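You operate a simulated robot arm through the tools that you are given. There is no shell and no other tool.

You run a simulated robot arm. Do the job below in one go: nothing can be reset, and whatever is moved stays where it is left.

JOB
Unwrap small bobbin L205 and stand it back on the bobbin squares.
Fine: latch the film roll and swing the roller arm ON, wind all film back with the knob; arm OFF before lifting; leave the other bobbins.

Only the result counts: the job must be done as asked and must still hold three seconds after the hand-in. Knocking over, shifting, dropping, spilling or breaking anything else fails it.

ROBOT AND FRAMES
A 6-joint arm with a two-finger parallel gripper, fixed in place. Base frame: the origin is on the floor under the middle of its stand, x ahead of it, y to its left, z up; the work surface is at about z = 0.706. Units: m, degrees, N and s.
With the tool pointing down near the work surface it reaches from about 0.24 to 0.66 m from the base axis. Its first joint turns from -166.0 to 166.0 degrees. Payload 1.57 kg.
Tool frame: the origin (TCP) lies between the finger pads and is the grasp point; the fingertips stand 0.03 m ahead of it; z points along the fingers, y is the line along which they close. The gripper opens to 0.11 m. The fingers are 0.024 m wide and 0.012 m thick; the gripper's body (0.048 by 0.112 m) begins 0.078 m behind the TCP.
Orientation is told as [roll, pitch, yaw] about the base's x, y, z axes, in that order, counted from this pose: with the fingers straight down and closing along the base's y, the tool's x points along the base's -x, its y along +y and its z along -z.

CONTROLS
- The arm moves only by the tool move_arm. Its argument "targets" is a list of rows, each an object (a shift or turn left out is 0, a gripper value left out holds the last) with "fingers": the finger opening in m, from 0 to 0.11; "dp": the shift along the tool's x, y, z in m, a list of three; "rotation": the turn, a rotation vector about the tool's x, y, z in degrees, a list of three. In form: [{"fingers": fingers, "dp": [dx, dy, dz], "rotation": [wx, wy, wz]}, ...]. A call has 1 to 20 rows; each row shifts and turns the commanded pose from where the row before left it, along the tool's axes as they then stand. Each row takes 0.2 s and may step no farther than 0.05 m and 8.6 degrees from the row before; otherwise, or with a gripper value out of range, the whole call is refused. Where a pose cannot be reached the arm comes as near as it can. A force on the tool above 70 N (or 10 N above the force at the start of the call, whichever is more), or a blocked arm, ends the call early, and 0.2 s more pass. The fingers move at their own pace (about 0.108 m/s each) and stop on an object; they squeeze with about 43 N. The grip force told is the motor's: it shows also when the fingers shut on nothing. Time passes only in rows, and 0.2 s behind the last, so rows that do not move let the fingers close. It gives the time, the measured TCP pose, the force on the tool (base axes), the opening and the grip force at its end, in the units of the frame above (readings bear some noise), with the torque about the TCP (base axes, N m) and any sound that the robot's microphone picked up.
- Cameras (640 x 400 px; columns grow to the right, rows downward): "scene" is fixed at [0.22, 0.4981, 1.4762]; the picture's right is [-0.53, -0.85, 0.00], its down [-0.72, 0.45, -0.52] and it looks along [0.44, -0.28, -0.85] (base axes); focal length 344 px, centre (320, 200). "wrist" rides on the gripper at [0.07, 0.016, -0.141] in the tool frame; the picture's right is [-0.23, 0.97, 0.00], its down [-0.86, -0.20, -0.48] and it looks along [-0.47, -0.11, 0.88] (tool axes); focal length 222 px, centre (320, 200). There is no depth. A picture from a camera that has moved, and an enlarged one, comes with that camera's place and axes in the base frame and with its lens.
- get_image(camera): a new picture of that camera. No time passes.
- lift_body(by): moves the trunk up (or, below 0, down) by that many m; the arm rides with it, the base frame stays. It gives what a move gives, with no picture.
- close_up(camera, box): a new picture of the part [left, top, right, bottom] of that camera's present view, enlarged. No time passes.
- close_job(): hands the job in; it is judged then, once.

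Nothing tells you positions but the pictures and the camera data. Unless the task says otherwise, let go and move clear before handing in.

The tools are called after "Call:" as name(argument=value, ...) on one line, values as JSON. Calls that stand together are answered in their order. move_arm: Moves the arm, as the interface text tells. Its arguments: {"type":"object","properties":{"targets":{"type":"array","items":{"type":"object","properties":{"fingers":{"type":"number"},"dp":{"type":"array","items":{"type":"number"}},"rotation":{"type":"array","items":{"type":"number"}}}}}},"required":["targets"]} The other tools are called the same way: lift_body (by) moves the trunk up or down; get_image (camera) takes a picture; close_up (camera, box) takes an enlarged picture of a part of a camera's view; close_job () hands the job in.

At the start:

```text
time_s: 0.0
position: [0.4752, 0.2586, 1.0759]
orientation: [0.0, 0.0, 0.0]
contact_force: [-0.2, 0.1, 0.2]
ft_torque: [-0.01, -0.05, 0.02]
gripper_width: 0.1097
grasp_force: 0.1
trunk travel left (down, up): [-0.175, 0.415]
```

scene: 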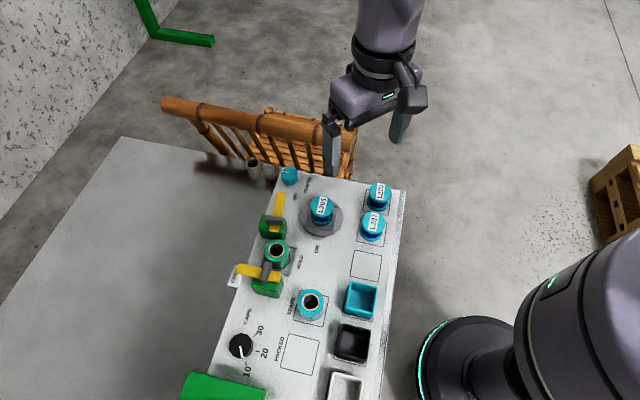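
wrist: 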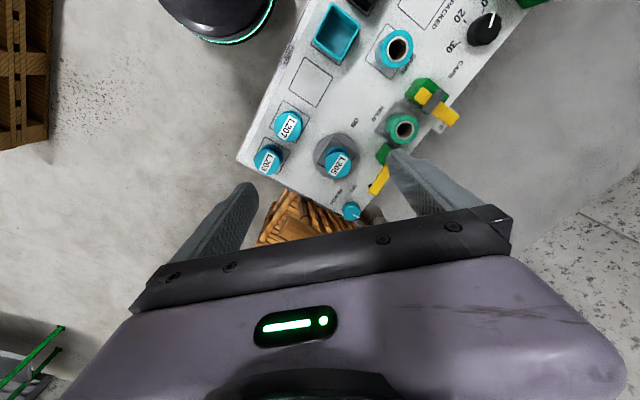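

I see a panel with bobbins (L203, L207, and one on a turntable labelled L205 probably), levers, a knob and a film roll. I'll take enlarged pictures to understand the parts before moving.

Call:
close_up(camera="scene", box=[220, 150, 420, 275])

Call:
close_up(camera="scene", box=[180, 260, 420, 400])

Call:
close_up(camera="wrist", box=[230, 60, 480, 220])

```text
3.20 times, centred on (320, 212) of scene
camera zoom: at [0.22, 0.4981, 1.4762], right [-0.53, -0.85, 0.0], down [-0.72, 0.45, -0.52], along [0.44, -0.28, -0.85], focal length 1100 px, centre (320, 160)
```

zoom: 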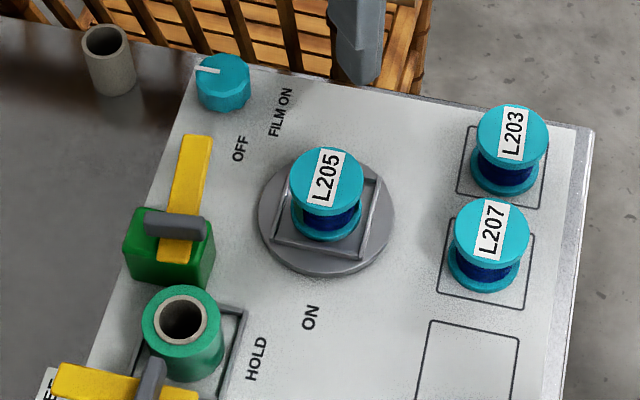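

```text
2.67 times, centred on (300, 330) of scene
camera zoom: at [0.22, 0.4981, 1.4762], right [-0.53, -0.85, 0.0], down [-0.72, 0.45, -0.52], along [0.44, -0.28, -0.85], focal length 916 px, centre (373, -147)
```

zoom: 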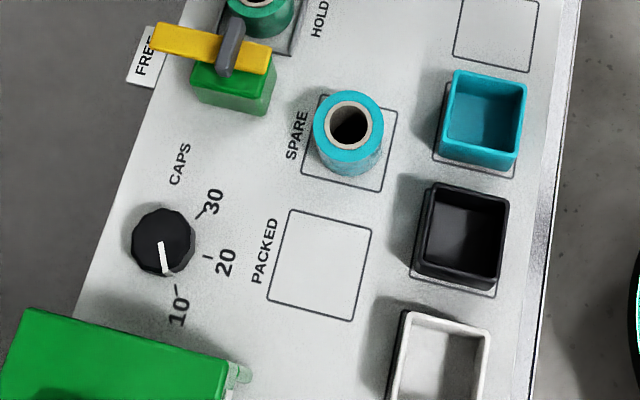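

```text
2.50 times, centred on (355, 140) of wrist
camera zoom: at [0.4058, 0.2763, 1.2176], right [0.23, 0.97, 0.0], down [0.86, -0.2, 0.48], along [0.47, -0.11, -0.88], focal length 555 px, centre (232, 350)
```

zoom: 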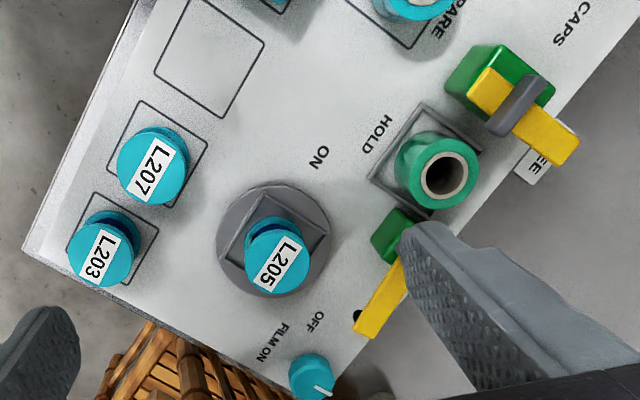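

The panel lies turned about 45° on the table, with L205 on the grey turntable, the knob near (0.71, 0.29), the roll's latch on FREE and the roller arm on OFF. I'll lower the wrist camera to look at the labels, levers and film more closely.

Call:
move_arm(targets=[{"dp": [0.01, 0.01, 0.04]}, {"dp": [0.01, 0.01, 0.04]}, {"dp": [0.01, 0.01, 0.04]}, {"dp": [0.0, 0.0, 0.03]}, {"dp": [0, 0, 0]}])

Call:
get_image(camera="wrist")

Call:
get_image(camera="scene")

```text
time_s: 1.2
position: [0.4476, 0.289, 0.9269]
orientation: [0.0, 0.1, 0.0]
contact_force: [0.9, 0.6, -0.4]
ft_torque: [-0.02, 0.01, -0.04]
gripper_width: 0.11
grasp_force: 0.0
trunk travel left (down, up): [-0.175, 0.415]
```

```text
taken
camera wrist: at [0.3771, 0.3065, 1.0676], right [0.23, 0.97, 0.0], down [0.86, -0.2, 0.48], along [0.47, -0.11, -0.88], focal length 222 px, centre (320, 200)
```

wrist: 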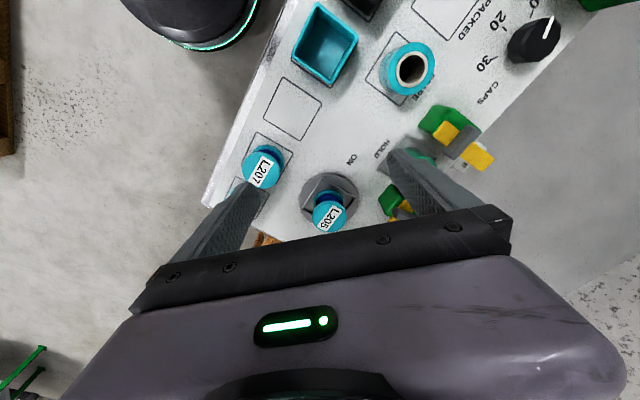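

```text
taken
```

scene: 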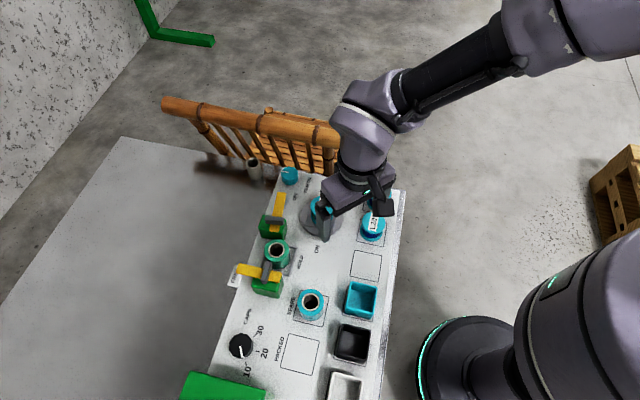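

The fingers block the levers from here. I'll shift to the left side of the panel and turn the hand so the wrist camera looks along it toward the knob.

Call:
move_arm(targets=[{"dp": [-0.01, 0.04, -0.01]}, {"dp": [-0.02, 0.04, -0.01]}, {"dp": [-0.02, 0.04, -0.01]}, {"rotation": [0, 0, 8.5]}, {"rotation": [0, 0, 8.5]}, {"rotation": [0, 0, 8.5]}, {"rotation": [0, 0, 8.5]}, {"rotation": [0, 0, 8.5]}, {"dp": [0, 0, 0]}])

Call:
get_image(camera="wrist")

```text
time_s: 3.2
position: [0.4951, 0.4088, 0.9559]
orientation: [0.0, 0.0, -42.6]
contact_force: [0.5, 0.5, 0.1]
ft_torque: [0.0, -0.02, 0.0]
gripper_width: 0.1101
grasp_force: 0.2
trunk travel left (down, up): [-0.175, 0.415]
```

```text
taken
camera wrist: at [0.4553, 0.4692, 1.0969], right [0.83, 0.56, 0.0], down [0.49, -0.73, 0.48], along [0.27, -0.4, -0.88], focal length 222 px, centre (320, 200)
```

wrist: 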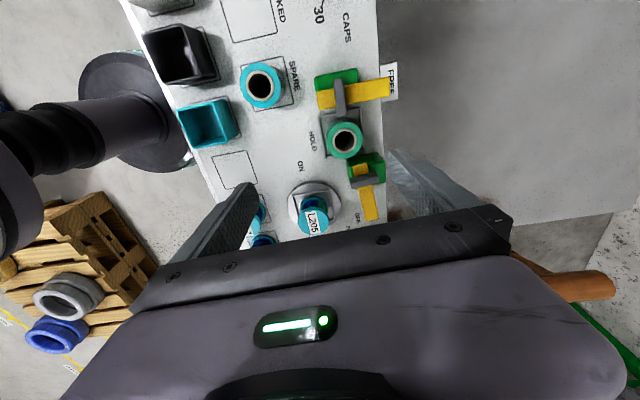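

The hand is out of the way of the scene camera now, so I'll zoom in on the knob, the levers and the bobbin with both cameras.

Call:
close_up(camera="scene", box=[270, 160, 350, 210])

Call:
close_up(camera="wrist", box=[280, 50, 420, 240])

Call:
close_up(camera="scene", box=[225, 180, 325, 305])

Call:
close_up(camera="scene", box=[290, 180, 350, 240])

```text
8.00 times, centred on (310, 185) of scene
camera zoom: at [0.22, 0.4981, 1.4762], right [-0.53, -0.85, 0.0], down [-0.72, 0.45, -0.52], along [0.44, -0.28, -0.85], focal length 2750 px, centre (400, 320)
```

zoom: 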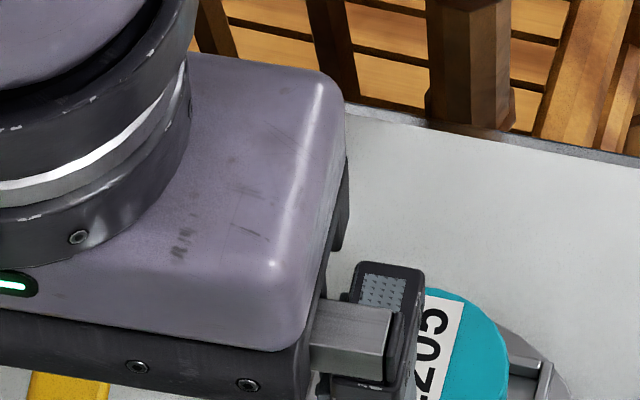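

```text
2.11 times, centred on (350, 145) of wrist
camera zoom: at [0.4553, 0.4692, 1.0969], right [0.83, 0.56, 0.0], down [0.49, -0.73, 0.48], along [0.27, -0.4, -0.88], focal length 468 px, centre (257, 316)
```

zoom: 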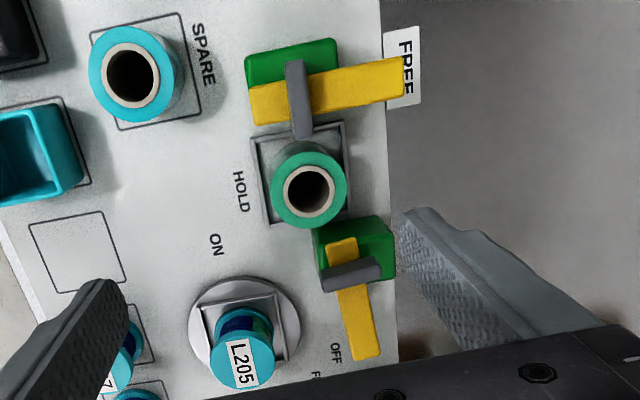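

```text
3.20 times, centred on (275, 242) of scene
camera zoom: at [0.22, 0.4981, 1.4762], right [-0.53, -0.85, 0.0], down [-0.72, 0.45, -0.52], along [0.44, -0.28, -0.85], focal length 1100 px, centre (464, 64)
```

zoom: 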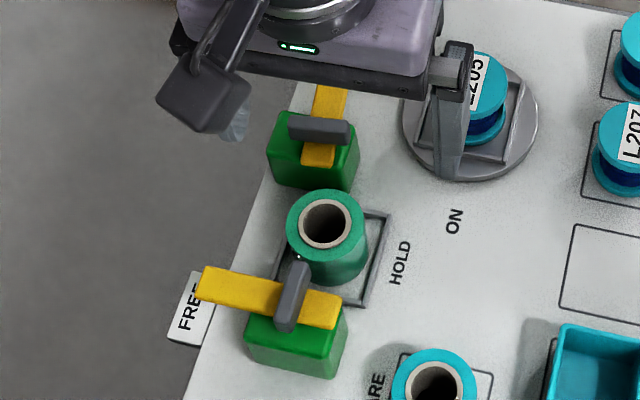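

```text
6.67 times, centred on (320, 210) of scene
camera zoom: at [0.22, 0.4981, 1.4762], right [-0.53, -0.85, 0.0], down [-0.72, 0.45, -0.52], along [0.44, -0.28, -0.85], focal length 2291 px, centre (320, 133)
```

zoom: 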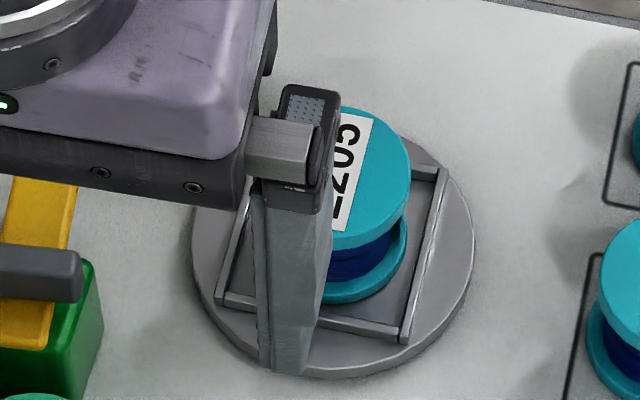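

The latch handle is near (0.49, 0.465, 0.78) and the roller-arm handle near (0.59, 0.39, 0.77), each swinging about a quarter turn from FREE to HOLD and from OFF to ON. I'll move the hand clear so the scene camera can read the knob label and the film state.

Call:
move_arm(targets=[{"rotation": [0, 0, -8.5], "dp": [0, 0, -0.02]}, {"rotation": [0, 0, -8.5], "dp": [0, 0, -0.02]}, {"rotation": [0, 0, -8.5]}, {"rotation": [0, 0, -8.5]}, {"rotation": [0, 0, -8.5]}, {"dp": [0.016, -0.043, -0.0]}, {"dp": [0.016, -0.043, -0.0]}, {"dp": [0.016, -0.043, -0.0]}, {"dp": [0.016, -0.043, -0.0]}, {"dp": [0.016, -0.043, -0.0]}, {"dp": [0.016, -0.043, -0.0]}, {"dp": [0, -0.03, 0]}])

Call:
close_up(camera="scene", box=[270, 160, 350, 210])

Call:
close_up(camera="scene", box=[225, 180, 325, 305])

Call:
close_up(camera="scene", box=[290, 185, 354, 241])

Call:
get_image(camera="scene")

```text
time_s: 5.8
position: [0.3995, 0.1223, 0.9967]
orientation: [0.0, 0.1, 0.1]
contact_force: [-0.8, 0.0, 0.2]
ft_torque: [0.02, 0.0, 0.03]
gripper_width: 0.11
grasp_force: 0.1
trunk travel left (down, up): [-0.175, 0.415]
```

```text
8.00 times, centred on (310, 185) of scene
camera zoom: at [0.22, 0.4981, 1.4762], right [-0.53, -0.85, 0.0], down [-0.72, 0.45, -0.52], along [0.44, -0.28, -0.85], focal length 2750 px, centre (400, 320)
```

zoom: 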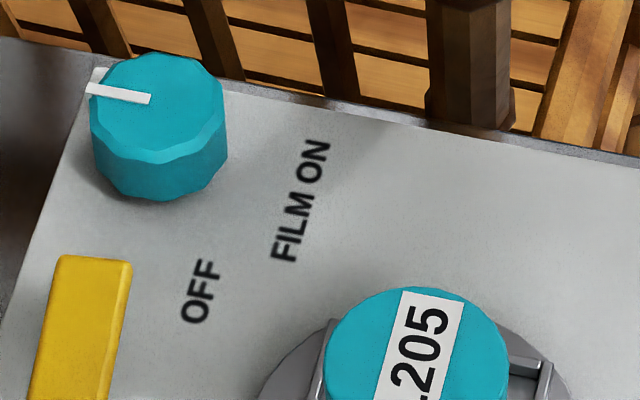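

```text
3.20 times, centred on (275, 242) of scene
camera zoom: at [0.22, 0.4981, 1.4762], right [-0.53, -0.85, 0.0], down [-0.72, 0.45, -0.52], along [0.44, -0.28, -0.85], focal length 1100 px, centre (464, 64)
```

zoom: 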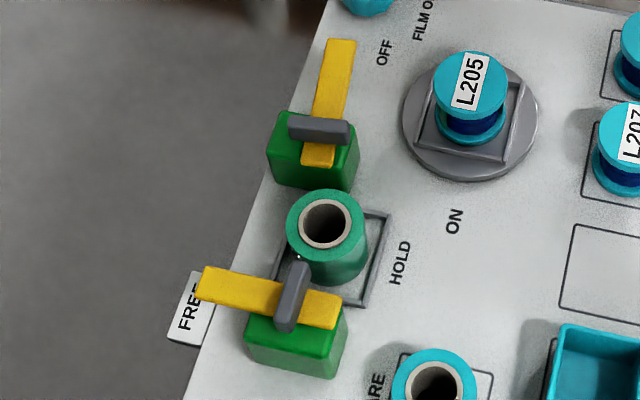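

```text
7.14 times, centred on (322, 213) of scene
camera zoom: at [0.22, 0.4981, 1.4762], right [-0.53, -0.85, 0.0], down [-0.72, 0.45, -0.52], along [0.44, -0.28, -0.85], focal length 2455 px, centre (306, 107)
```

zoom: 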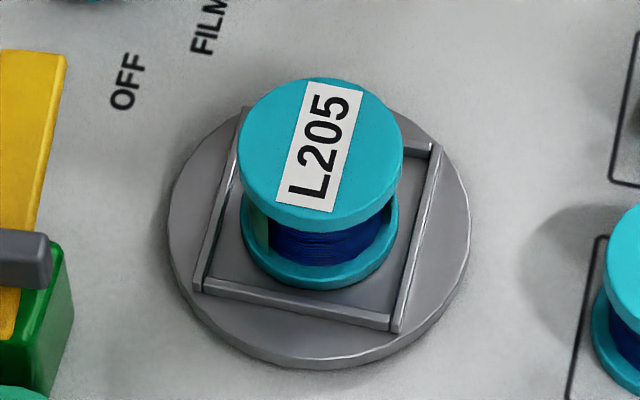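

```text
taken
```

scene: 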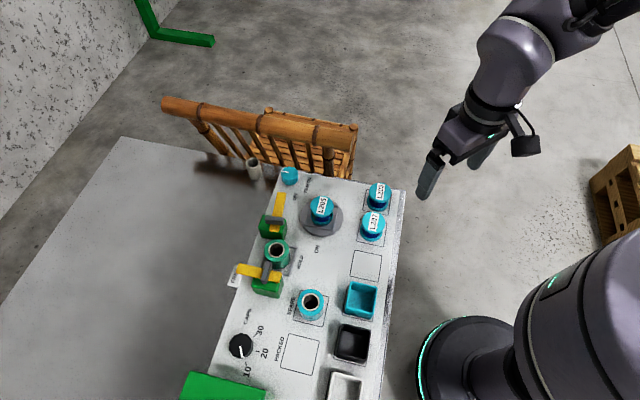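

L205 sits on the turntable with a strip of green film visible on it, and the knob stands near the table end by the chair, about 0.77 m from the base. I'll move out toward the knob, high up, to test the reach and see how close the chair is.

Call:
move_arm(targets=[{"dp": [-0.04, 0.02, 0]}, {"dp": [-0.04, 0.02, 0]}, {"dp": [-0.04, 0.02, 0]}, {"dp": [-0.04, 0.02, 0]}, {"dp": [-0.03, 0.02, 0]}, {"dp": [0, 0, 0]}])

Call:
get_image(camera="wrist")

Call:
get_image(camera="scene")

```text
time_s: 7.2
position: [0.5922, 0.2211, 0.997]
orientation: [0.0, 0.0, 0.1]
contact_force: [0.5, -0.1, -0.7]
ft_torque: [-0.04, -0.04, 0.04]
gripper_width: 0.11
grasp_force: 0.0
trunk travel left (down, up): [-0.175, 0.415]
```

```text
taken
camera wrist: at [0.5211, 0.2386, 1.1375], right [0.23, 0.97, 0.0], down [0.86, -0.2, 0.48], along [0.47, -0.11, -0.88], focal length 222 px, centre (320, 200)
```

wrist: 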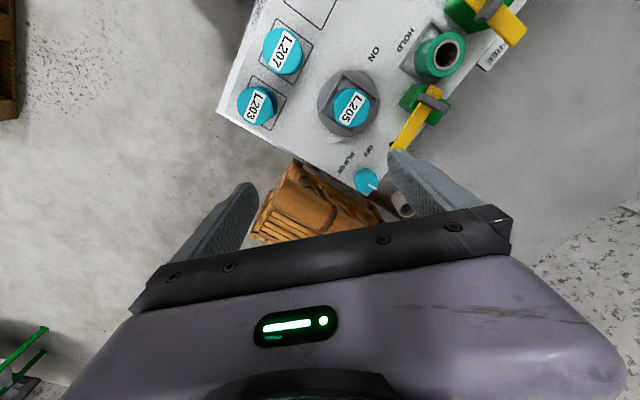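

```text
taken
```

scene: 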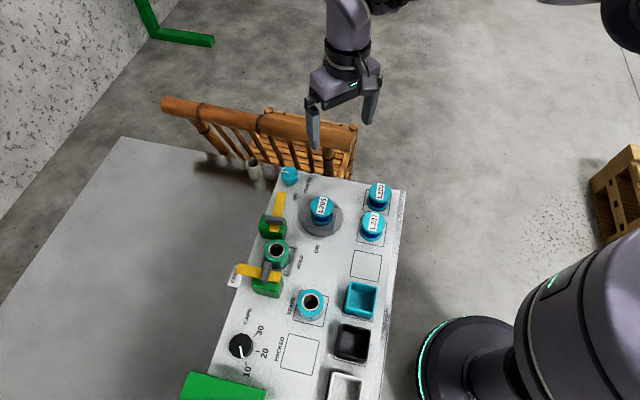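

I can see the knob and the chair back beyond it. I'll zoom in to measure how close the chair rail is.

Call:
close_up(camera="wrist", box=[240, 60, 480, 250])

Call:
close_up(camera="scene", box=[150, 80, 380, 220])

```text
2.11 times, centred on (360, 155) of wrist
camera zoom: at [0.5211, 0.2386, 1.1375], right [0.23, 0.97, 0.0], down [0.86, -0.2, 0.48], along [0.47, -0.11, -0.88], focal length 468 px, centre (236, 295)
```

zoom: 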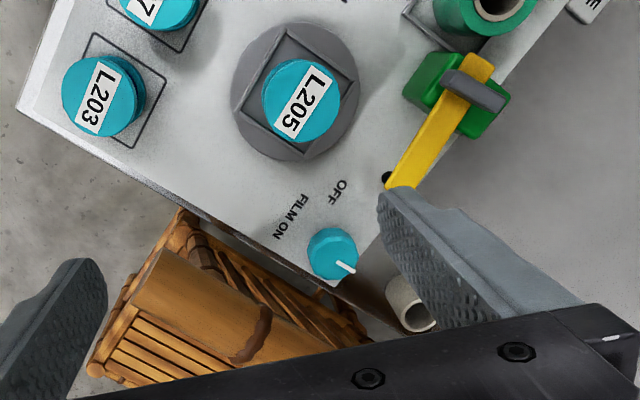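

```text
2.78 times, centred on (265, 150) of scene
camera zoom: at [0.22, 0.4981, 1.4762], right [-0.53, -0.85, 0.0], down [-0.72, 0.45, -0.52], along [0.44, -0.28, -0.85], focal length 956 px, centre (473, 339)
```

zoom: 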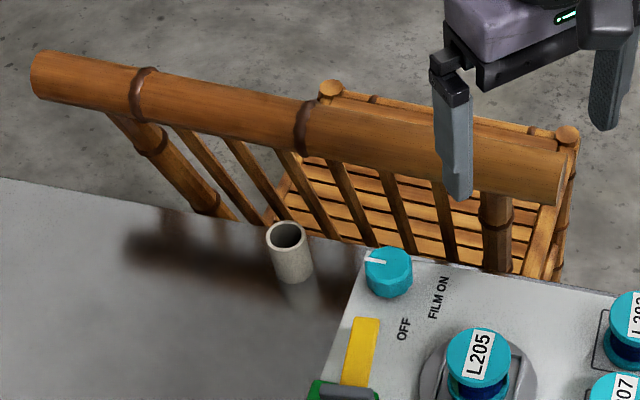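

The chair rail runs close beyond the knob at about z 0.84, so the hand must lean away from it there. I'll test how far the arm reaches at a safe height.

Call:
move_arm(targets=[{"dp": [-0.03, 0.02, 0.01]}, {"dp": [-0.03, 0.02, 0.01]}, {"dp": [-0.03, 0.02, 0.01]}, {"dp": [-0.02, 0.01, 0.0]}, {"dp": [0, 0, 0]}])

```text
time_s: 8.4
position: [0.6358, 0.2696, 0.9693]
orientation: [0.0, 0.0, 0.0]
contact_force: [0.2, -0.2, 0.1]
ft_torque: [0.01, -0.01, -0.01]
gripper_width: 0.1101
grasp_force: 0.1
out of reach, approached as far as the arm can: row 2, 3, 4
trunk travel left (down, up): [-0.175, 0.415]
```

Straight down, the arm stops at about 0.69 m, and the numbers suggest lowering the trunk by about 0.17 m gives the best reach at panel height. I'll back up and raise the hand first, then lower the trunk.

Call:
move_arm(targets=[{"dp": [0.04, -0.02, -0.03]}, {"dp": [0.04, -0.02, -0.03]}, {"dp": [0.04, -0.02, -0.04]}, {"dp": [0.04, -0.01, -0.04]}, {"dp": [0, 0, 0]}])

```text
refused: row 1 steps farther than a row can; nothing moved
```

That row stepped farther than 0.05 m, so nothing moved. I'll send the same retreat in smaller steps.

Call:
move_arm(targets=[{"dp": [0.03, -0.015, -0.03]}, {"dp": [0.03, -0.015, -0.03]}, {"dp": [0.03, -0.015, -0.03]}, {"dp": [0.03, -0.015, -0.03]}, {"dp": [0.03, -0.01, -0.03]}, {"dp": [0, 0, 0]}])

```text
time_s: 9.8
position: [0.6155, 0.2573, 1.1086]
orientation: [0.0, 0.1, 0.0]
contact_force: [-0.1, 0.0, 0.2]
ft_torque: [0.01, -0.03, -0.01]
gripper_width: 0.1099
grasp_force: 0.0
out of reach, approached as far as the arm can: row 1, 2, 3, 4, 5
trunk travel left (down, up): [-0.175, 0.415]
```

The arm still reports out of reach near its limit. I'll hold for a few rows to see where it settles.

Call:
move_arm(targets=[{"dp": [0, 0, 0]}, {"dp": [0.02, -0.01, 0]}, {"dp": [0, 0, 0]}])

```text
time_s: 10.6
position: [0.6142, 0.2551, 1.1091]
orientation: [0.0, 0.1, 0.0]
contact_force: [0.2, 0.5, 0.8]
ft_torque: [0.01, -0.04, 0.0]
gripper_width: 0.1101
grasp_force: 0.1
out of reach, approached as far as the arm can: row 2
trunk travel left (down, up): [-0.175, 0.415]
```

The arm is close to fully stretched and barely pulled back. I'll command a longer retreat toward the base.

Call:
move_arm(targets=[{"dp": [0.045, -0.015, 0]}, {"dp": [0.045, -0.015, 0]}, {"dp": [0.045, -0.015, 0]}, {"dp": [0, 0, 0]}])

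Call:
get_image(camera="scene")

```text
time_s: 11.6
position: [0.6139, 0.2569, 1.11]
orientation: [0.0, 0.0, 0.0]
contact_force: [-0.2, -0.1, 0.4]
ft_torque: [0.0, 0.0, -0.01]
gripper_width: 0.1099
grasp_force: 0.2
out of reach, approached as far as the arm can: row 1, 2, 3
trunk travel left (down, up): [-0.175, 0.415]
```

```text
taken
```

scene: 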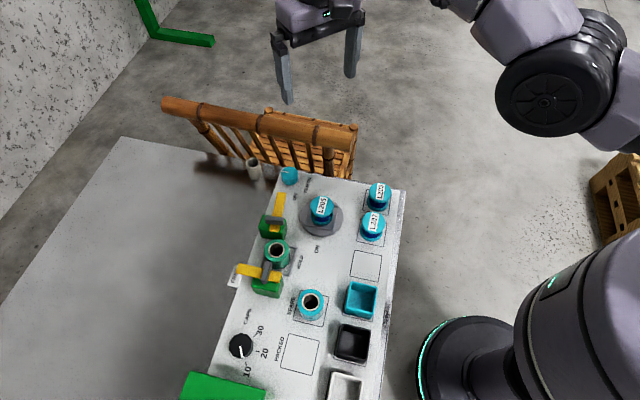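

The arm seems stuck at full stretch, but it is high enough that lowering the trunk from here is safe (fingertips end near z 0.91). I'll lower it and then try pulling back again.

Call:
lift_body(by=-0.15)

Call:
move_arm(targets=[{"dp": [0.01, 0, -0.02]}, {"dp": [0, 0, 0]}])

```text
time_s: 13.3
position: [0.6153, 0.2563, 0.9603]
orientation: [0.0, 0.0, -0.1]
contact_force: [-0.4, -0.2, 0.4]
ft_torque: [-0.04, -0.01, 0.0]
gripper_width: 0.1103
grasp_force: 0.0
trunk travel left (down, up): [-0.025, 0.565]
```

```text
time_s: 13.9
position: [0.6062, 0.2558, 0.9813]
orientation: [-0.1, 0.1, 0.0]
contact_force: [0.6, 0.3, 0.6]
ft_torque: [0.04, -0.01, 0.04]
gripper_width: 0.1098
grasp_force: 0.0
out of reach, approached as far as the arm can: row 1
trunk travel left (down, up): [-0.025, 0.565]
```

It moved as asked, so the trunk motion reset the commanded pose. I'll pull inward and slightly down to leave the stretched region.

Call:
move_arm(targets=[{"dp": [0.03, -0.01, 0.01]}, {"dp": [0.03, -0.01, 0.01]}, {"dp": [0, 0, 0]}])

```text
time_s: 14.8
position: [0.6064, 0.2564, 0.9801]
orientation: [-0.1, 0.2, 0.0]
contact_force: [-0.3, -0.3, 0.8]
ft_torque: [0.03, -0.03, 0.01]
gripper_width: 0.1099
grasp_force: 0.0
out of reach, approached as far as the arm can: row 1, 2
trunk travel left (down, up): [-0.025, 0.565]
```

The arm appears to sit exactly at its straight-elbow position, where pure inward moves do nothing. I'll move down along the reach limit, which should bend the elbow, staying above the rail and the bobbins.

Call:
move_arm(targets=[{"dp": [0, 0, 0.03]}, {"dp": [0, 0, 0.03]}, {"dp": [0, 0, 0]}])

```text
time_s: 15.6
position: [0.6211, 0.2634, 0.9239]
orientation: [0.0, 0.3, 0.0]
contact_force: [0.1, 0.0, 0.4]
ft_torque: [0.01, 0.01, 0.01]
gripper_width: 0.11
grasp_force: 0.2
out of reach, approached as far as the arm can: row 1, 2
trunk travel left (down, up): [-0.025, 0.565]
```

Moving down only slid it along the limit. Tilting the fingertips inward should bend the elbow, so I'll try that in small steps.

Call:
move_arm(targets=[{"rotation": [0, 8, 0]}, {"rotation": [0, 8, 0]}, {"dp": [0, 0, 0]}])

```text
time_s: 16.4
position: [0.6077, 0.2618, 0.9213]
orientation: [-0.1, 4.1, 0.0]
contact_force: [0.7, -0.5, -0.4]
ft_torque: [0.01, 0.03, -0.02]
gripper_width: 0.1101
grasp_force: 0.1
out of reach, approached as far as the arm can: row 1, 2
trunk travel left (down, up): [-0.025, 0.565]
```

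It tilted about 4° and moved inward a little. I'll continue with small combined inward moves to see whether it frees up.

Call:
move_arm(targets=[{"dp": [0.001, 0, 0]}, {"dp": [0.001, 0, 0]}, {"dp": [0.001, 0, 0]}, {"dp": [0.001, 0, 0]}, {"dp": [0.001, 0, 0]}, {"dp": [0, 0, 0]}])

```text
time_s: 17.8
position: [0.6039, 0.2615, 0.9228]
orientation: [0.0, 4.2, -0.1]
contact_force: [0.4, -0.3, -0.2]
ft_torque: [0.04, 0.02, -0.03]
gripper_width: 0.11
grasp_force: 0.1
trunk travel left (down, up): [-0.025, 0.565]
```

Small steps work and no out-of-reach is reported now. I'll keep pulling inward in gradually larger steps.

Call:
move_arm(targets=[{"dp": [0.004, 0, 0]}, {"dp": [0.005, 0, 0]}, {"dp": [0.006, 0, 0]}, {"dp": [0.008, -0.002, 0]}, {"dp": [0.01, -0.004, 0]}, {"dp": [0.015, -0.005, 0]}, {"dp": [0, 0, 0]}])

```text
time_s: 19.4
position: [0.598, 0.2685, 0.9345]
orientation: [-0.1, 4.2, -0.1]
contact_force: [-0.1, 0.0, 0.6]
ft_torque: [0.0, -0.04, -0.01]
gripper_width: 0.11
grasp_force: 0.0
out of reach, approached as far as the arm can: row 1, 2, 3, 4, 5, 6
trunk travel left (down, up): [-0.025, 0.565]
```

Progress is erratic, so I want to see how the elbow is bent before continuing.

Call:
get_image(camera="scene")

Call:
get_image(camera="wrist")

```text
taken
```

scene: 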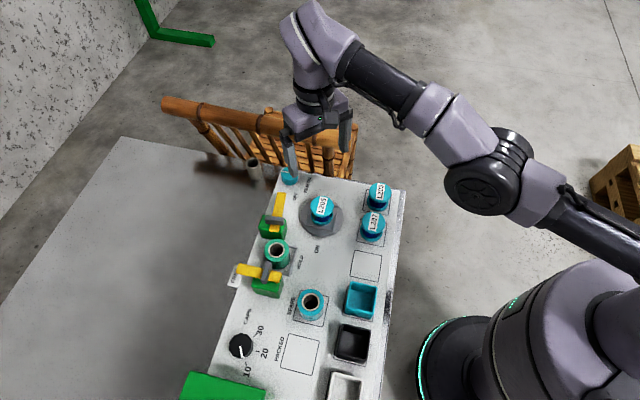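

```text
taken
camera wrist: at [0.5388, 0.2859, 1.0798], right [0.23, 0.97, -0.02], down [0.89, -0.2, 0.42], along [0.4, -0.11, -0.91], focal length 222 px, centre (320, 200)
```

wrist: 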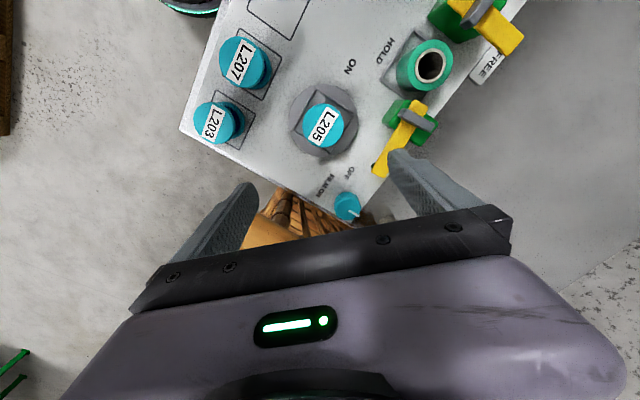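

The picture shows the elbow has flipped to bend downward, which is why it can't fold inward. I'll raise the trunk for room, stretch fully out, then move down with a fingertips-inward tilt to fold it back elbow-up.

Call:
lift_body(by=0.15)

Call:
move_arm(targets=[{"dp": [-0.03, 0.012, 0]}, {"dp": [-0.03, 0.012, 0]}, {"dp": [0, 0, 0]}])

Call:
get_image(camera="scene")

```text
time_s: 21.1
position: [0.5985, 0.2685, 1.0846]
orientation: [-0.1, 4.2, 0.1]
contact_force: [-0.2, -0.8, 0.3]
ft_torque: [-0.01, 0.02, 0.02]
gripper_width: 0.1099
grasp_force: 0.2
trunk travel left (down, up): [-0.175, 0.415]
```

```text
time_s: 21.9
position: [0.602, 0.2744, 1.0779]
orientation: [-0.1, 4.0, 0.0]
contact_force: [-0.1, 0.2, -0.3]
ft_torque: [0.0, -0.02, 0.01]
gripper_width: 0.1101
grasp_force: 0.0
out of reach, approached as far as the arm can: row 1, 2
trunk travel left (down, up): [-0.175, 0.415]
```

```text
taken
```

scene: 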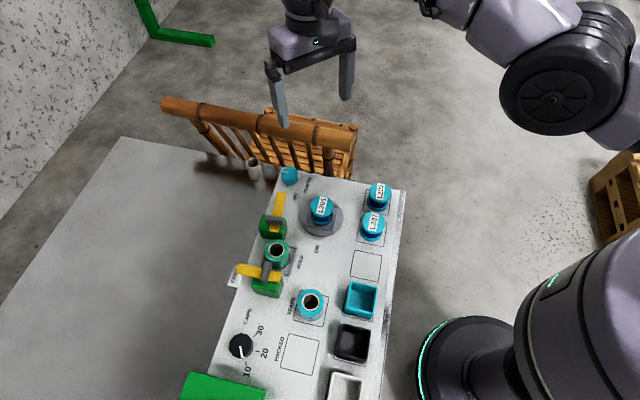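

It is now at full stretch again. From here I'll move down while tilting the fingertips inward to make the elbow bend the right way.

Call:
move_arm(targets=[{"dp": [0.02, 0, 0.03], "rotation": [0, 8, 0]}, {"dp": [0.02, 0, 0.03], "rotation": [0, 8, 0]}, {"dp": [0.02, 0, 0.03], "rotation": [0, 8, 0]}, {"dp": [0, 0, 0]}])

Call:
get_image(camera="scene")

```text
time_s: 22.9
position: [0.5202, 0.2735, 1.001]
orientation: [0.1, 28.1, -0.2]
contact_force: [0.0, 0.3, -0.9]
ft_torque: [0.01, -0.01, 0.0]
gripper_width: 0.1101
grasp_force: 0.0
out of reach, approached as far as the arm can: row 1
trunk travel left (down, up): [-0.175, 0.415]
```

```text
taken
```

scene: 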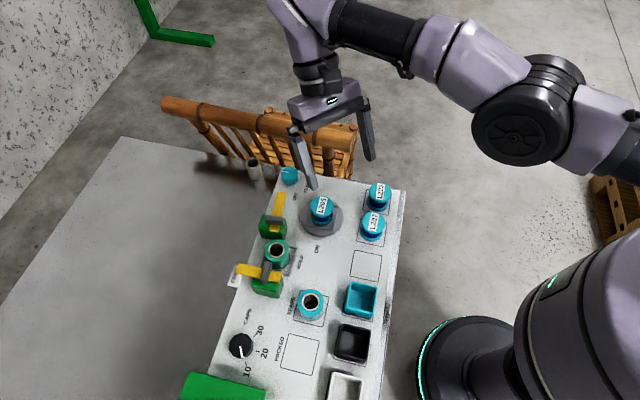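

That freed the elbow. I'll pull inward and then straighten the tool back to vertical.

Call:
move_arm(targets=[{"dp": [0.0265, 0, 0.0141]}, {"dp": [0.0265, 0, 0.0141]}, {"dp": [0.0265, 0, 0.0141]}, {"dp": [0.0265, 0, 0.0141]}, {"rotation": [0, -7, 0]}, {"rotation": [0, -7, 0]}, {"rotation": [0, -7, 0]}, {"rotation": [0, -7, 0]}, {"dp": [0, 0, 0]}])

Call:
get_image(camera="scene")

```text
time_s: 24.9
position: [0.5223, 0.3091, 1.1572]
orientation: [-2.4, 10.9, 0.1]
contact_force: [-0.4, 0.6, 0.7]
ft_torque: [-0.01, -0.02, 0.0]
gripper_width: 0.1099
grasp_force: 0.0
out of reach, approached as far as the arm can: row 1, 2, 3, 4, 5, 6, 7, 8
trunk travel left (down, up): [-0.175, 0.415]
```

```text
taken
```

scene: 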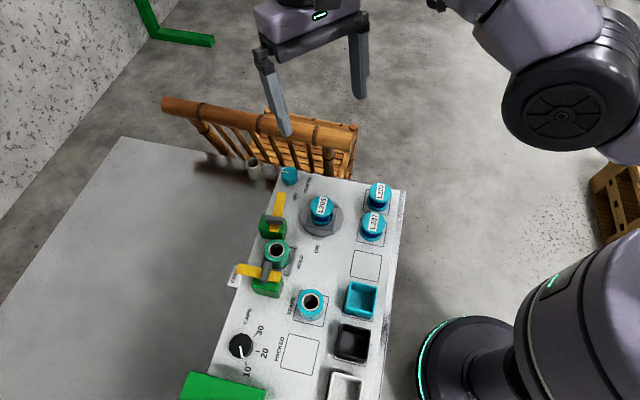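

It slipped back into the elbow-down bend. I'll stretch out and down again, then swing the hand inward about the wrist by a larger angle so the elbow clearly passes to the up side before pulling in.

Call:
move_arm(targets=[{"dp": [-0.043, 0.01, 0.012]}, {"dp": [-0.043, 0.01, 0.012]}, {"dp": [0, 0, 0]}])

Call:
get_image(camera="scene")

```text
time_s: 25.7
position: [0.5365, 0.323, 1.1294]
orientation: [-1.4, 9.2, 0.1]
contact_force: [-0.9, -0.2, -0.1]
ft_torque: [0.0, 0.01, 0.02]
gripper_width: 0.1099
grasp_force: 0.0
out of reach, approached as far as the arm can: row 1, 2
trunk travel left (down, up): [-0.175, 0.415]
```

```text
taken
```

scene: 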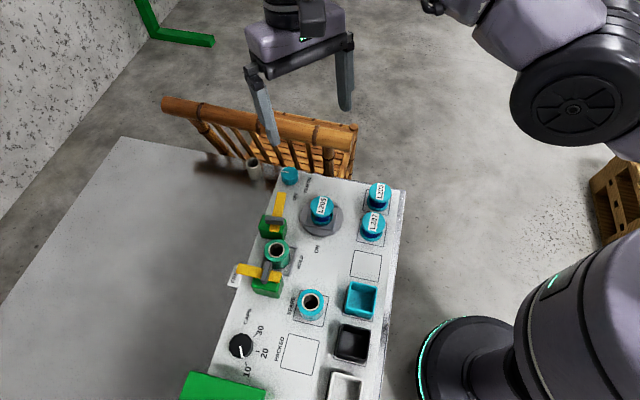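

It is stretched now. I'll swing the hand inward about the wrist in 8° steps.

Call:
move_arm(targets=[{"dp": [0.036, 0, -0.001], "rotation": [0, 8, 0]}, {"dp": [0.036, 0, -0.001], "rotation": [0, 8, 0]}, {"dp": [0.036, 0, -0.001], "rotation": [0, 8, 0]}, {"dp": [0.036, 0, -0.001], "rotation": [0, 8, 0]}, {"dp": [0.036, 0, -0.001], "rotation": [0, 8, 0]}, {"dp": [0, 0, 0]}])

Call:
get_image(camera="scene")

```text
time_s: 27.1
position: [0.3493, 0.311, 1.1869]
orientation: [-1.8, 49.1, -1.2]
contact_force: [0.2, 0.2, -0.3]
ft_torque: [-0.03, 0.0, -0.02]
gripper_width: 0.11
grasp_force: 0.0
out of reach, approached as far as the arm can: row 3, 4, 5
trunk travel left (down, up): [-0.175, 0.415]
```

```text
taken
```

scene: 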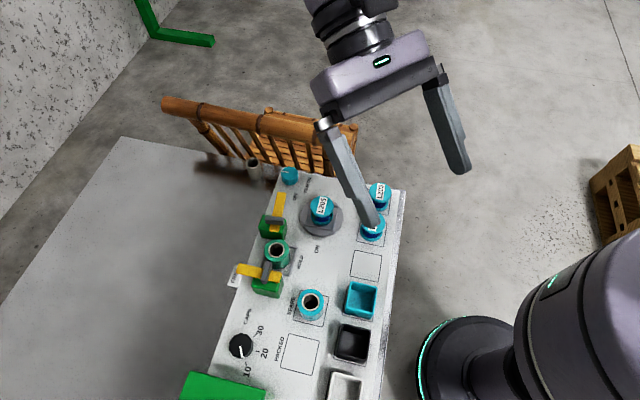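

The elbow has gone out of view upward, which suggests it is elbow-up now. I'll test with a short inward move.

Call:
move_arm(targets=[{"dp": [0.013, 0, 0.015]}, {"dp": [0.013, 0, 0.015]}, {"dp": [0, 0, 0]}])

```text
time_s: 27.9
position: [0.3083, 0.3103, 1.1881]
orientation: [-2.1, 49.2, -1.2]
contact_force: [-0.8, 0.3, 0.4]
ft_torque: [-0.04, 0.0, 0.0]
gripper_width: 0.1101
grasp_force: 0.1
trunk travel left (down, up): [-0.175, 0.415]
```

The inward move was followed exactly, so the elbow is up again. I'll turn the tool back to vertical, with TCP fixed.

Call:
move_arm(targets=[{"rotation": [0, -8.2, 0]}, {"rotation": [0, -8.2, 0]}, {"rotation": [0, -8.2, 0]}, {"rotation": [0, -8.2, 0]}, {"rotation": [0, -8.2, 0]}, {"rotation": [0, -8.2, 0]}, {"dp": [0, 0, 0]}])

Call:
get_image(camera="scene")

```text
time_s: 29.5
position: [0.3092, 0.3107, 1.1868]
orientation: [-1.3, 0.0, 0.4]
contact_force: [0.0, -0.5, -0.2]
ft_torque: [0.01, -0.02, -0.02]
gripper_width: 0.1098
grasp_force: 0.0
trunk travel left (down, up): [-0.175, 0.415]
```

```text
taken
```

scene: 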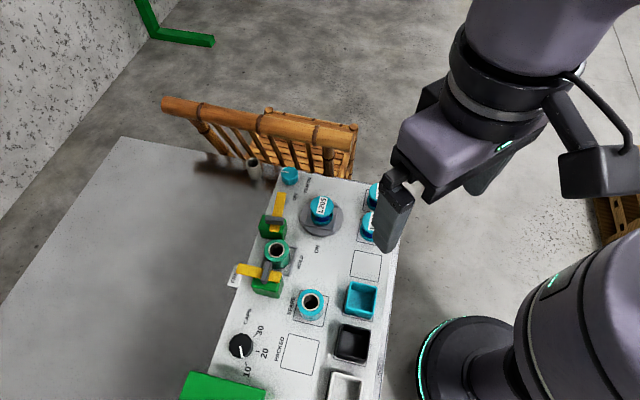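

The arm is back to normal; straight-down targets must stay within about 0.68 m. I'll level the tool, lower the trunk 0.14 m so panel height has the best reach, and turn the hand to line up with the latch handle.

Call:
move_arm(targets=[{"rotation": [-1.3, 0, 0.4]}, {"dp": [0, 0, 0]}])

Call:
lift_body(by=-0.14)

Call:
move_arm(targets=[{"rotation": [0, 0, -8.4]}, {"rotation": [0, 0, -8.4]}, {"rotation": [0, 0, -8.4]}, {"rotation": [0, 0, -8.4]}, {"rotation": [0, 0, -8.4]}, {"rotation": [0, 0, -8.4]}, {"rotation": [0, 0, -8.4]}, {"rotation": [0, 0, -8.4]}, {"rotation": [0, 0, -8.4]}, {"rotation": [0, 0, -8.4]}, {"rotation": [0, 0, -8.4]}, {"rotation": [0, 0, -8.4]}, {"rotation": [0, 0, -8.4]}, {"rotation": [0, 0, -8.4]}, {"rotation": [0, 0, -8.4]}, {"rotation": [0, 0, -8.0]}, {"dp": [0, 0, 0]}])

```text
time_s: 30.1
position: [0.3075, 0.3109, 1.1868]
orientation: [-0.1, -0.1, -0.1]
contact_force: [-0.1, -1.1, 0.7]
ft_torque: [0.01, 0.03, 0.01]
gripper_width: 0.1101
grasp_force: 0.0
trunk travel left (down, up): [-0.175, 0.415]
```

```text
time_s: 31.8
position: [0.3078, 0.3116, 1.0469]
orientation: [0.0, -0.1, -0.2]
contact_force: [-0.1, -0.7, -0.1]
ft_torque: [0.03, 0.0, -0.01]
gripper_width: 0.1098
grasp_force: 0.1
trunk travel left (down, up): [-0.035, 0.555]
```

```text
time_s: 35.4
position: [0.3092, 0.3109, 1.0472]
orientation: [0.0, -0.1, 134.1]
contact_force: [-0.3, 0.5, -0.2]
ft_torque: [0.0, -0.03, -0.01]
gripper_width: 0.11
grasp_force: 0.1
trunk travel left (down, up): [-0.035, 0.555]
```

The hand is turned to 134°, closing along the latch arm. I'll move over the latch at a safe height and look straight down on it.

Call:
move_arm(targets=[{"dp": [0.0024, -0.0362, 0.0195]}, {"dp": [0.0024, -0.0362, 0.0195]}, {"dp": [0.0024, -0.0362, 0.0195]}, {"dp": [0.0024, -0.0362, 0.0195]}, {"dp": [0.0024, -0.0362, 0.0195]}, {"dp": [0.0024, -0.0362, 0.0195]}, {"dp": [0, 0, 0]}])

Call:
get_image(camera="wrist")

Call:
get_image(camera="scene")

```text
time_s: 37.0
position: [0.4751, 0.4504, 0.9308]
orientation: [0.1, 0.0, 133.9]
contact_force: [-0.5, -0.2, 0.4]
ft_torque: [0.0, 0.02, 0.03]
gripper_width: 0.11
grasp_force: 0.0
trunk travel left (down, up): [-0.035, 0.555]
```

```text
taken
camera wrist: at [0.5111, 0.3906, 1.0704], right [-0.86, -0.51, 0.0], down [-0.45, 0.75, 0.48], along [-0.25, 0.41, -0.88], focal length 222 px, centre (320, 200)
```

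wrist: 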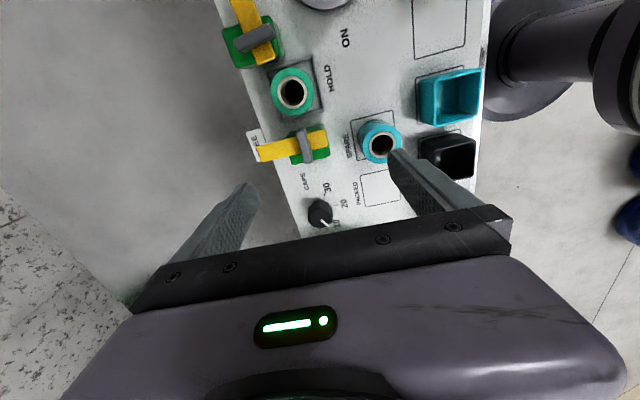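

```text
taken
```

scene: 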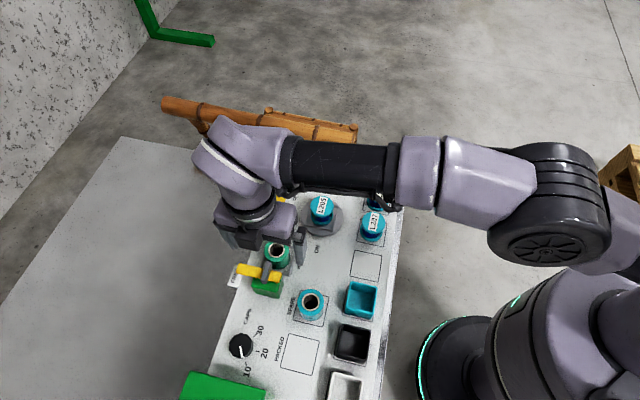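

The wrist camera now sees both levers clearly. I'll enlarge them to measure their handles.

Call:
close_up(camera="wrist", box=[210, 0, 370, 180])

Call:
close_up(camera="wrist", box=[240, 100, 350, 175])

Call:
close_up(camera="scene", box=[225, 235, 315, 305])

```text
2.22 times, centred on (290, 90) of wrist
camera zoom: at [0.5111, 0.3906, 1.0704], right [-0.86, -0.51, 0.0], down [-0.45, 0.75, 0.48], along [-0.25, 0.41, -0.88], focal length 494 px, centre (387, 444)
```

zoom: 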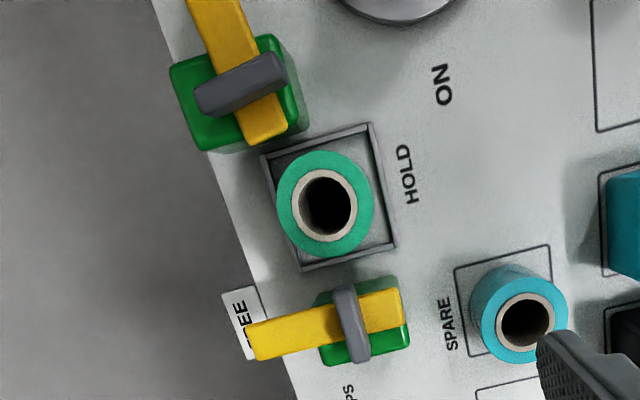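

```text
5.33 times, centred on (295, 138) of wrist
camera zoom: at [0.5111, 0.3906, 1.0704], right [-0.86, -0.51, 0.0], down [-0.45, 0.75, 0.48], along [-0.25, 0.41, -0.88], focal length 1185 px, centre (453, 533)
```

zoom: 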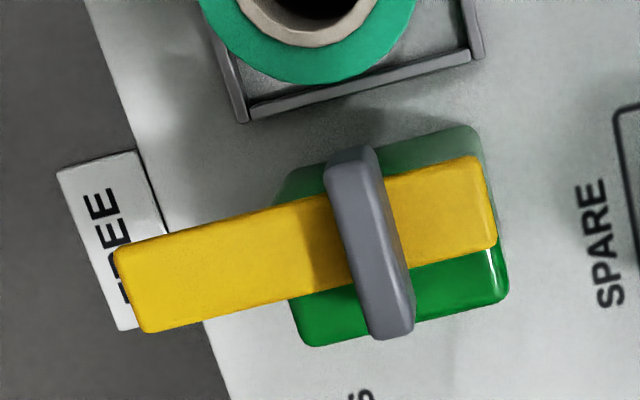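

```text
5.71 times, centred on (270, 270) of scene
camera zoom: at [0.22, 0.4981, 1.4762], right [-0.53, -0.85, 0.0], down [-0.72, 0.45, -0.52], along [0.44, -0.28, -0.85], focal length 1964 px, centre (606, -200)
```

zoom: 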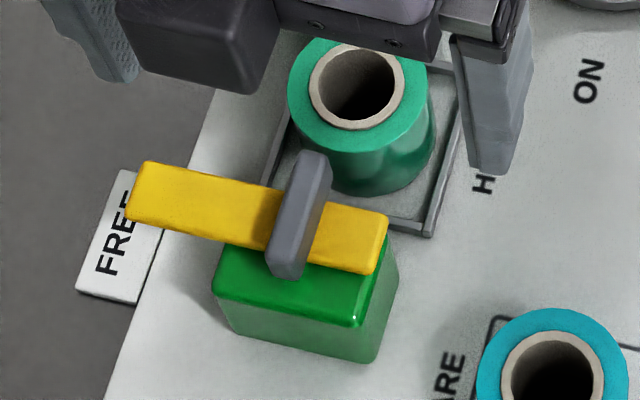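

The latch handle bar is about 0.047 × 0.013 m, centred near (0.4895, 0.466) with its top at about 0.777, and my grip direction matches it. I'll move down above it and check the alignment again.

Call:
move_arm(targets=[{"dp": [0, -0.0106, 0.02], "fingers": 0.06}, {"dp": [0, -0.0106, 0.02]}, {"dp": [0, 0, 0.02]}, {"dp": [0, 0, 0.02]}, {"dp": [0, 0, 0]}])

Call:
get_image(camera="wrist")

Call:
close_up(camera="scene", box=[225, 225, 325, 305])

```text
time_s: 38.2
position: [0.4891, 0.4666, 0.8473]
orientation: [0.0, 0.0, 133.9]
contact_force: [-0.1, 0.2, 0.0]
ft_torque: [-0.01, -0.01, -0.01]
gripper_width: 0.06
grasp_force: 0.1
trunk travel left (down, up): [-0.035, 0.555]
```

```text
taken
camera wrist: at [0.5258, 0.4058, 0.9889], right [-0.86, -0.51, 0.0], down [-0.45, 0.75, 0.48], along [-0.25, 0.41, -0.88], focal length 222 px, centre (320, 200)
```

wrist: 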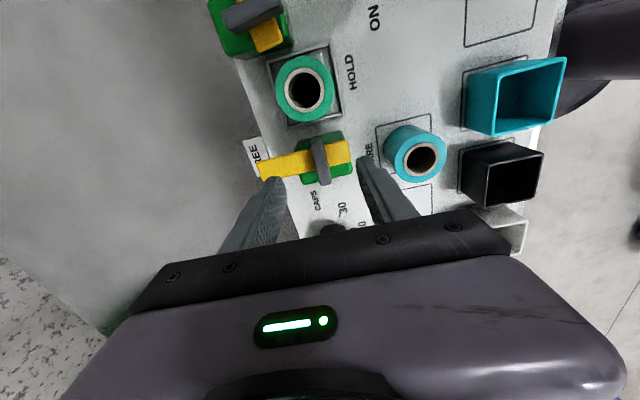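

```text
5.00 times, centred on (275, 265) of scene
camera zoom: at [0.22, 0.4981, 1.4762], right [-0.53, -0.85, 0.0], down [-0.72, 0.45, -0.52], along [0.44, -0.28, -0.85], focal length 1718 px, centre (545, -125)
```

zoom: 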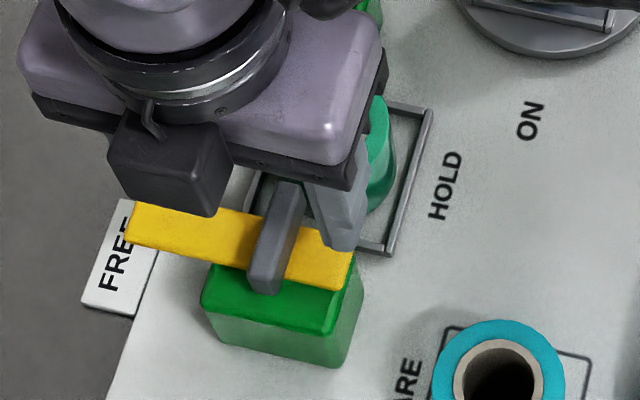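

The bar is centred between the fingers. I'll lower so the fingertips stand beside it just above the yellow arm, then close.

Call:
move_arm(targets=[{"dp": [0, 0, 0.02]}, {"dp": [0, 0, 0.02]}, {"dp": [0, 0, 0.011]}, {"dp": [0, 0, 0]}])

Call:
get_image(camera="wrist")

Call:
close_up(camera="scene", box=[225, 225, 325, 305])

```text
time_s: 39.2
position: [0.4912, 0.4662, 0.8006]
orientation: [-0.2, 0.0, 133.9]
contact_force: [0.3, -0.2, 20.6]
ft_torque: [-0.42, 0.41, 0.01]
gripper_width: 0.0592
grasp_force: 0.0
trunk travel left (down, up): [-0.035, 0.555]
```

```text
taken
camera wrist: at [0.5254, 0.4051, 0.9418], right [-0.86, -0.51, 0.0], down [-0.45, 0.75, 0.48], along [-0.24, 0.41, -0.88], focal length 222 px, centre (320, 200)
```

wrist: 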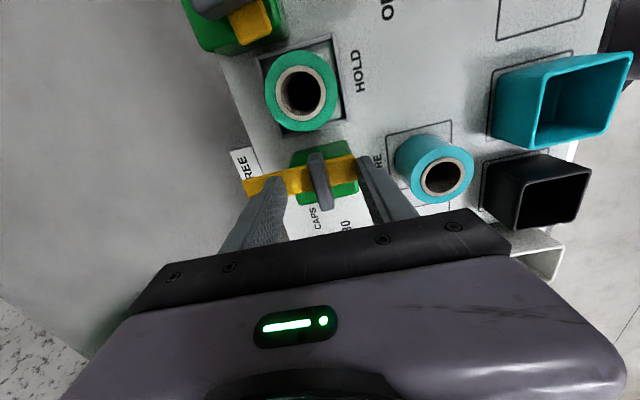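

```text
5.00 times, centred on (275, 265) of scene
camera zoom: at [0.22, 0.4981, 1.4762], right [-0.53, -0.85, 0.0], down [-0.72, 0.45, -0.52], along [0.44, -0.28, -0.85], focal length 1718 px, centre (545, -125)
```

zoom: 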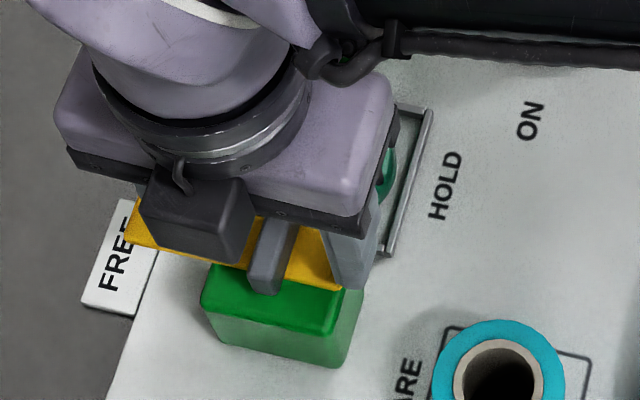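

The fingertips touched the yellow arm (20 N upward), so its top is at about 0.770. I'll raise slightly to clear it and close on the bar.

Call:
move_arm(targets=[{"dp": [0, 0, -0.007]}, {"dp": [0, 0, 0]}, {"fingers": 0.0}, {"dp": [0, 0, 0]}, {"dp": [0, 0, 0]}])

Call:
get_image(camera="wrist")

```text
time_s: 40.4
position: [0.4898, 0.4651, 0.8049]
orientation: [0.2, 0.1, 134.0]
contact_force: [-5.0, -5.3, -4.8]
ft_torque: [0.06, 0.06, 0.03]
gripper_width: 0.012
grasp_force: 29.3
trunk travel left (down, up): [-0.035, 0.555]
```

```text
taken
camera wrist: at [0.5254, 0.4049, 0.9458], right [-0.86, -0.51, 0.0], down [-0.45, 0.75, 0.48], along [-0.25, 0.41, -0.88], focal length 222 px, centre (320, 200)
```

wrist: 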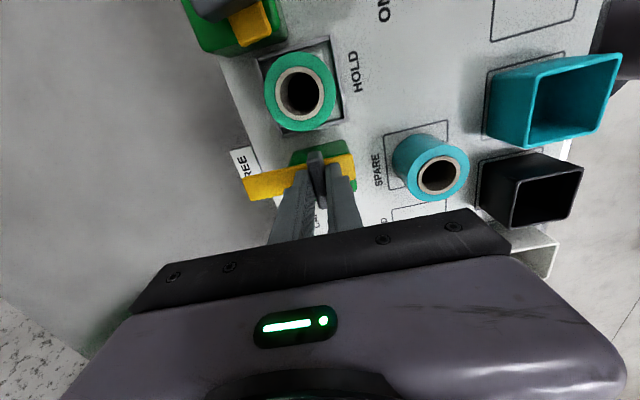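

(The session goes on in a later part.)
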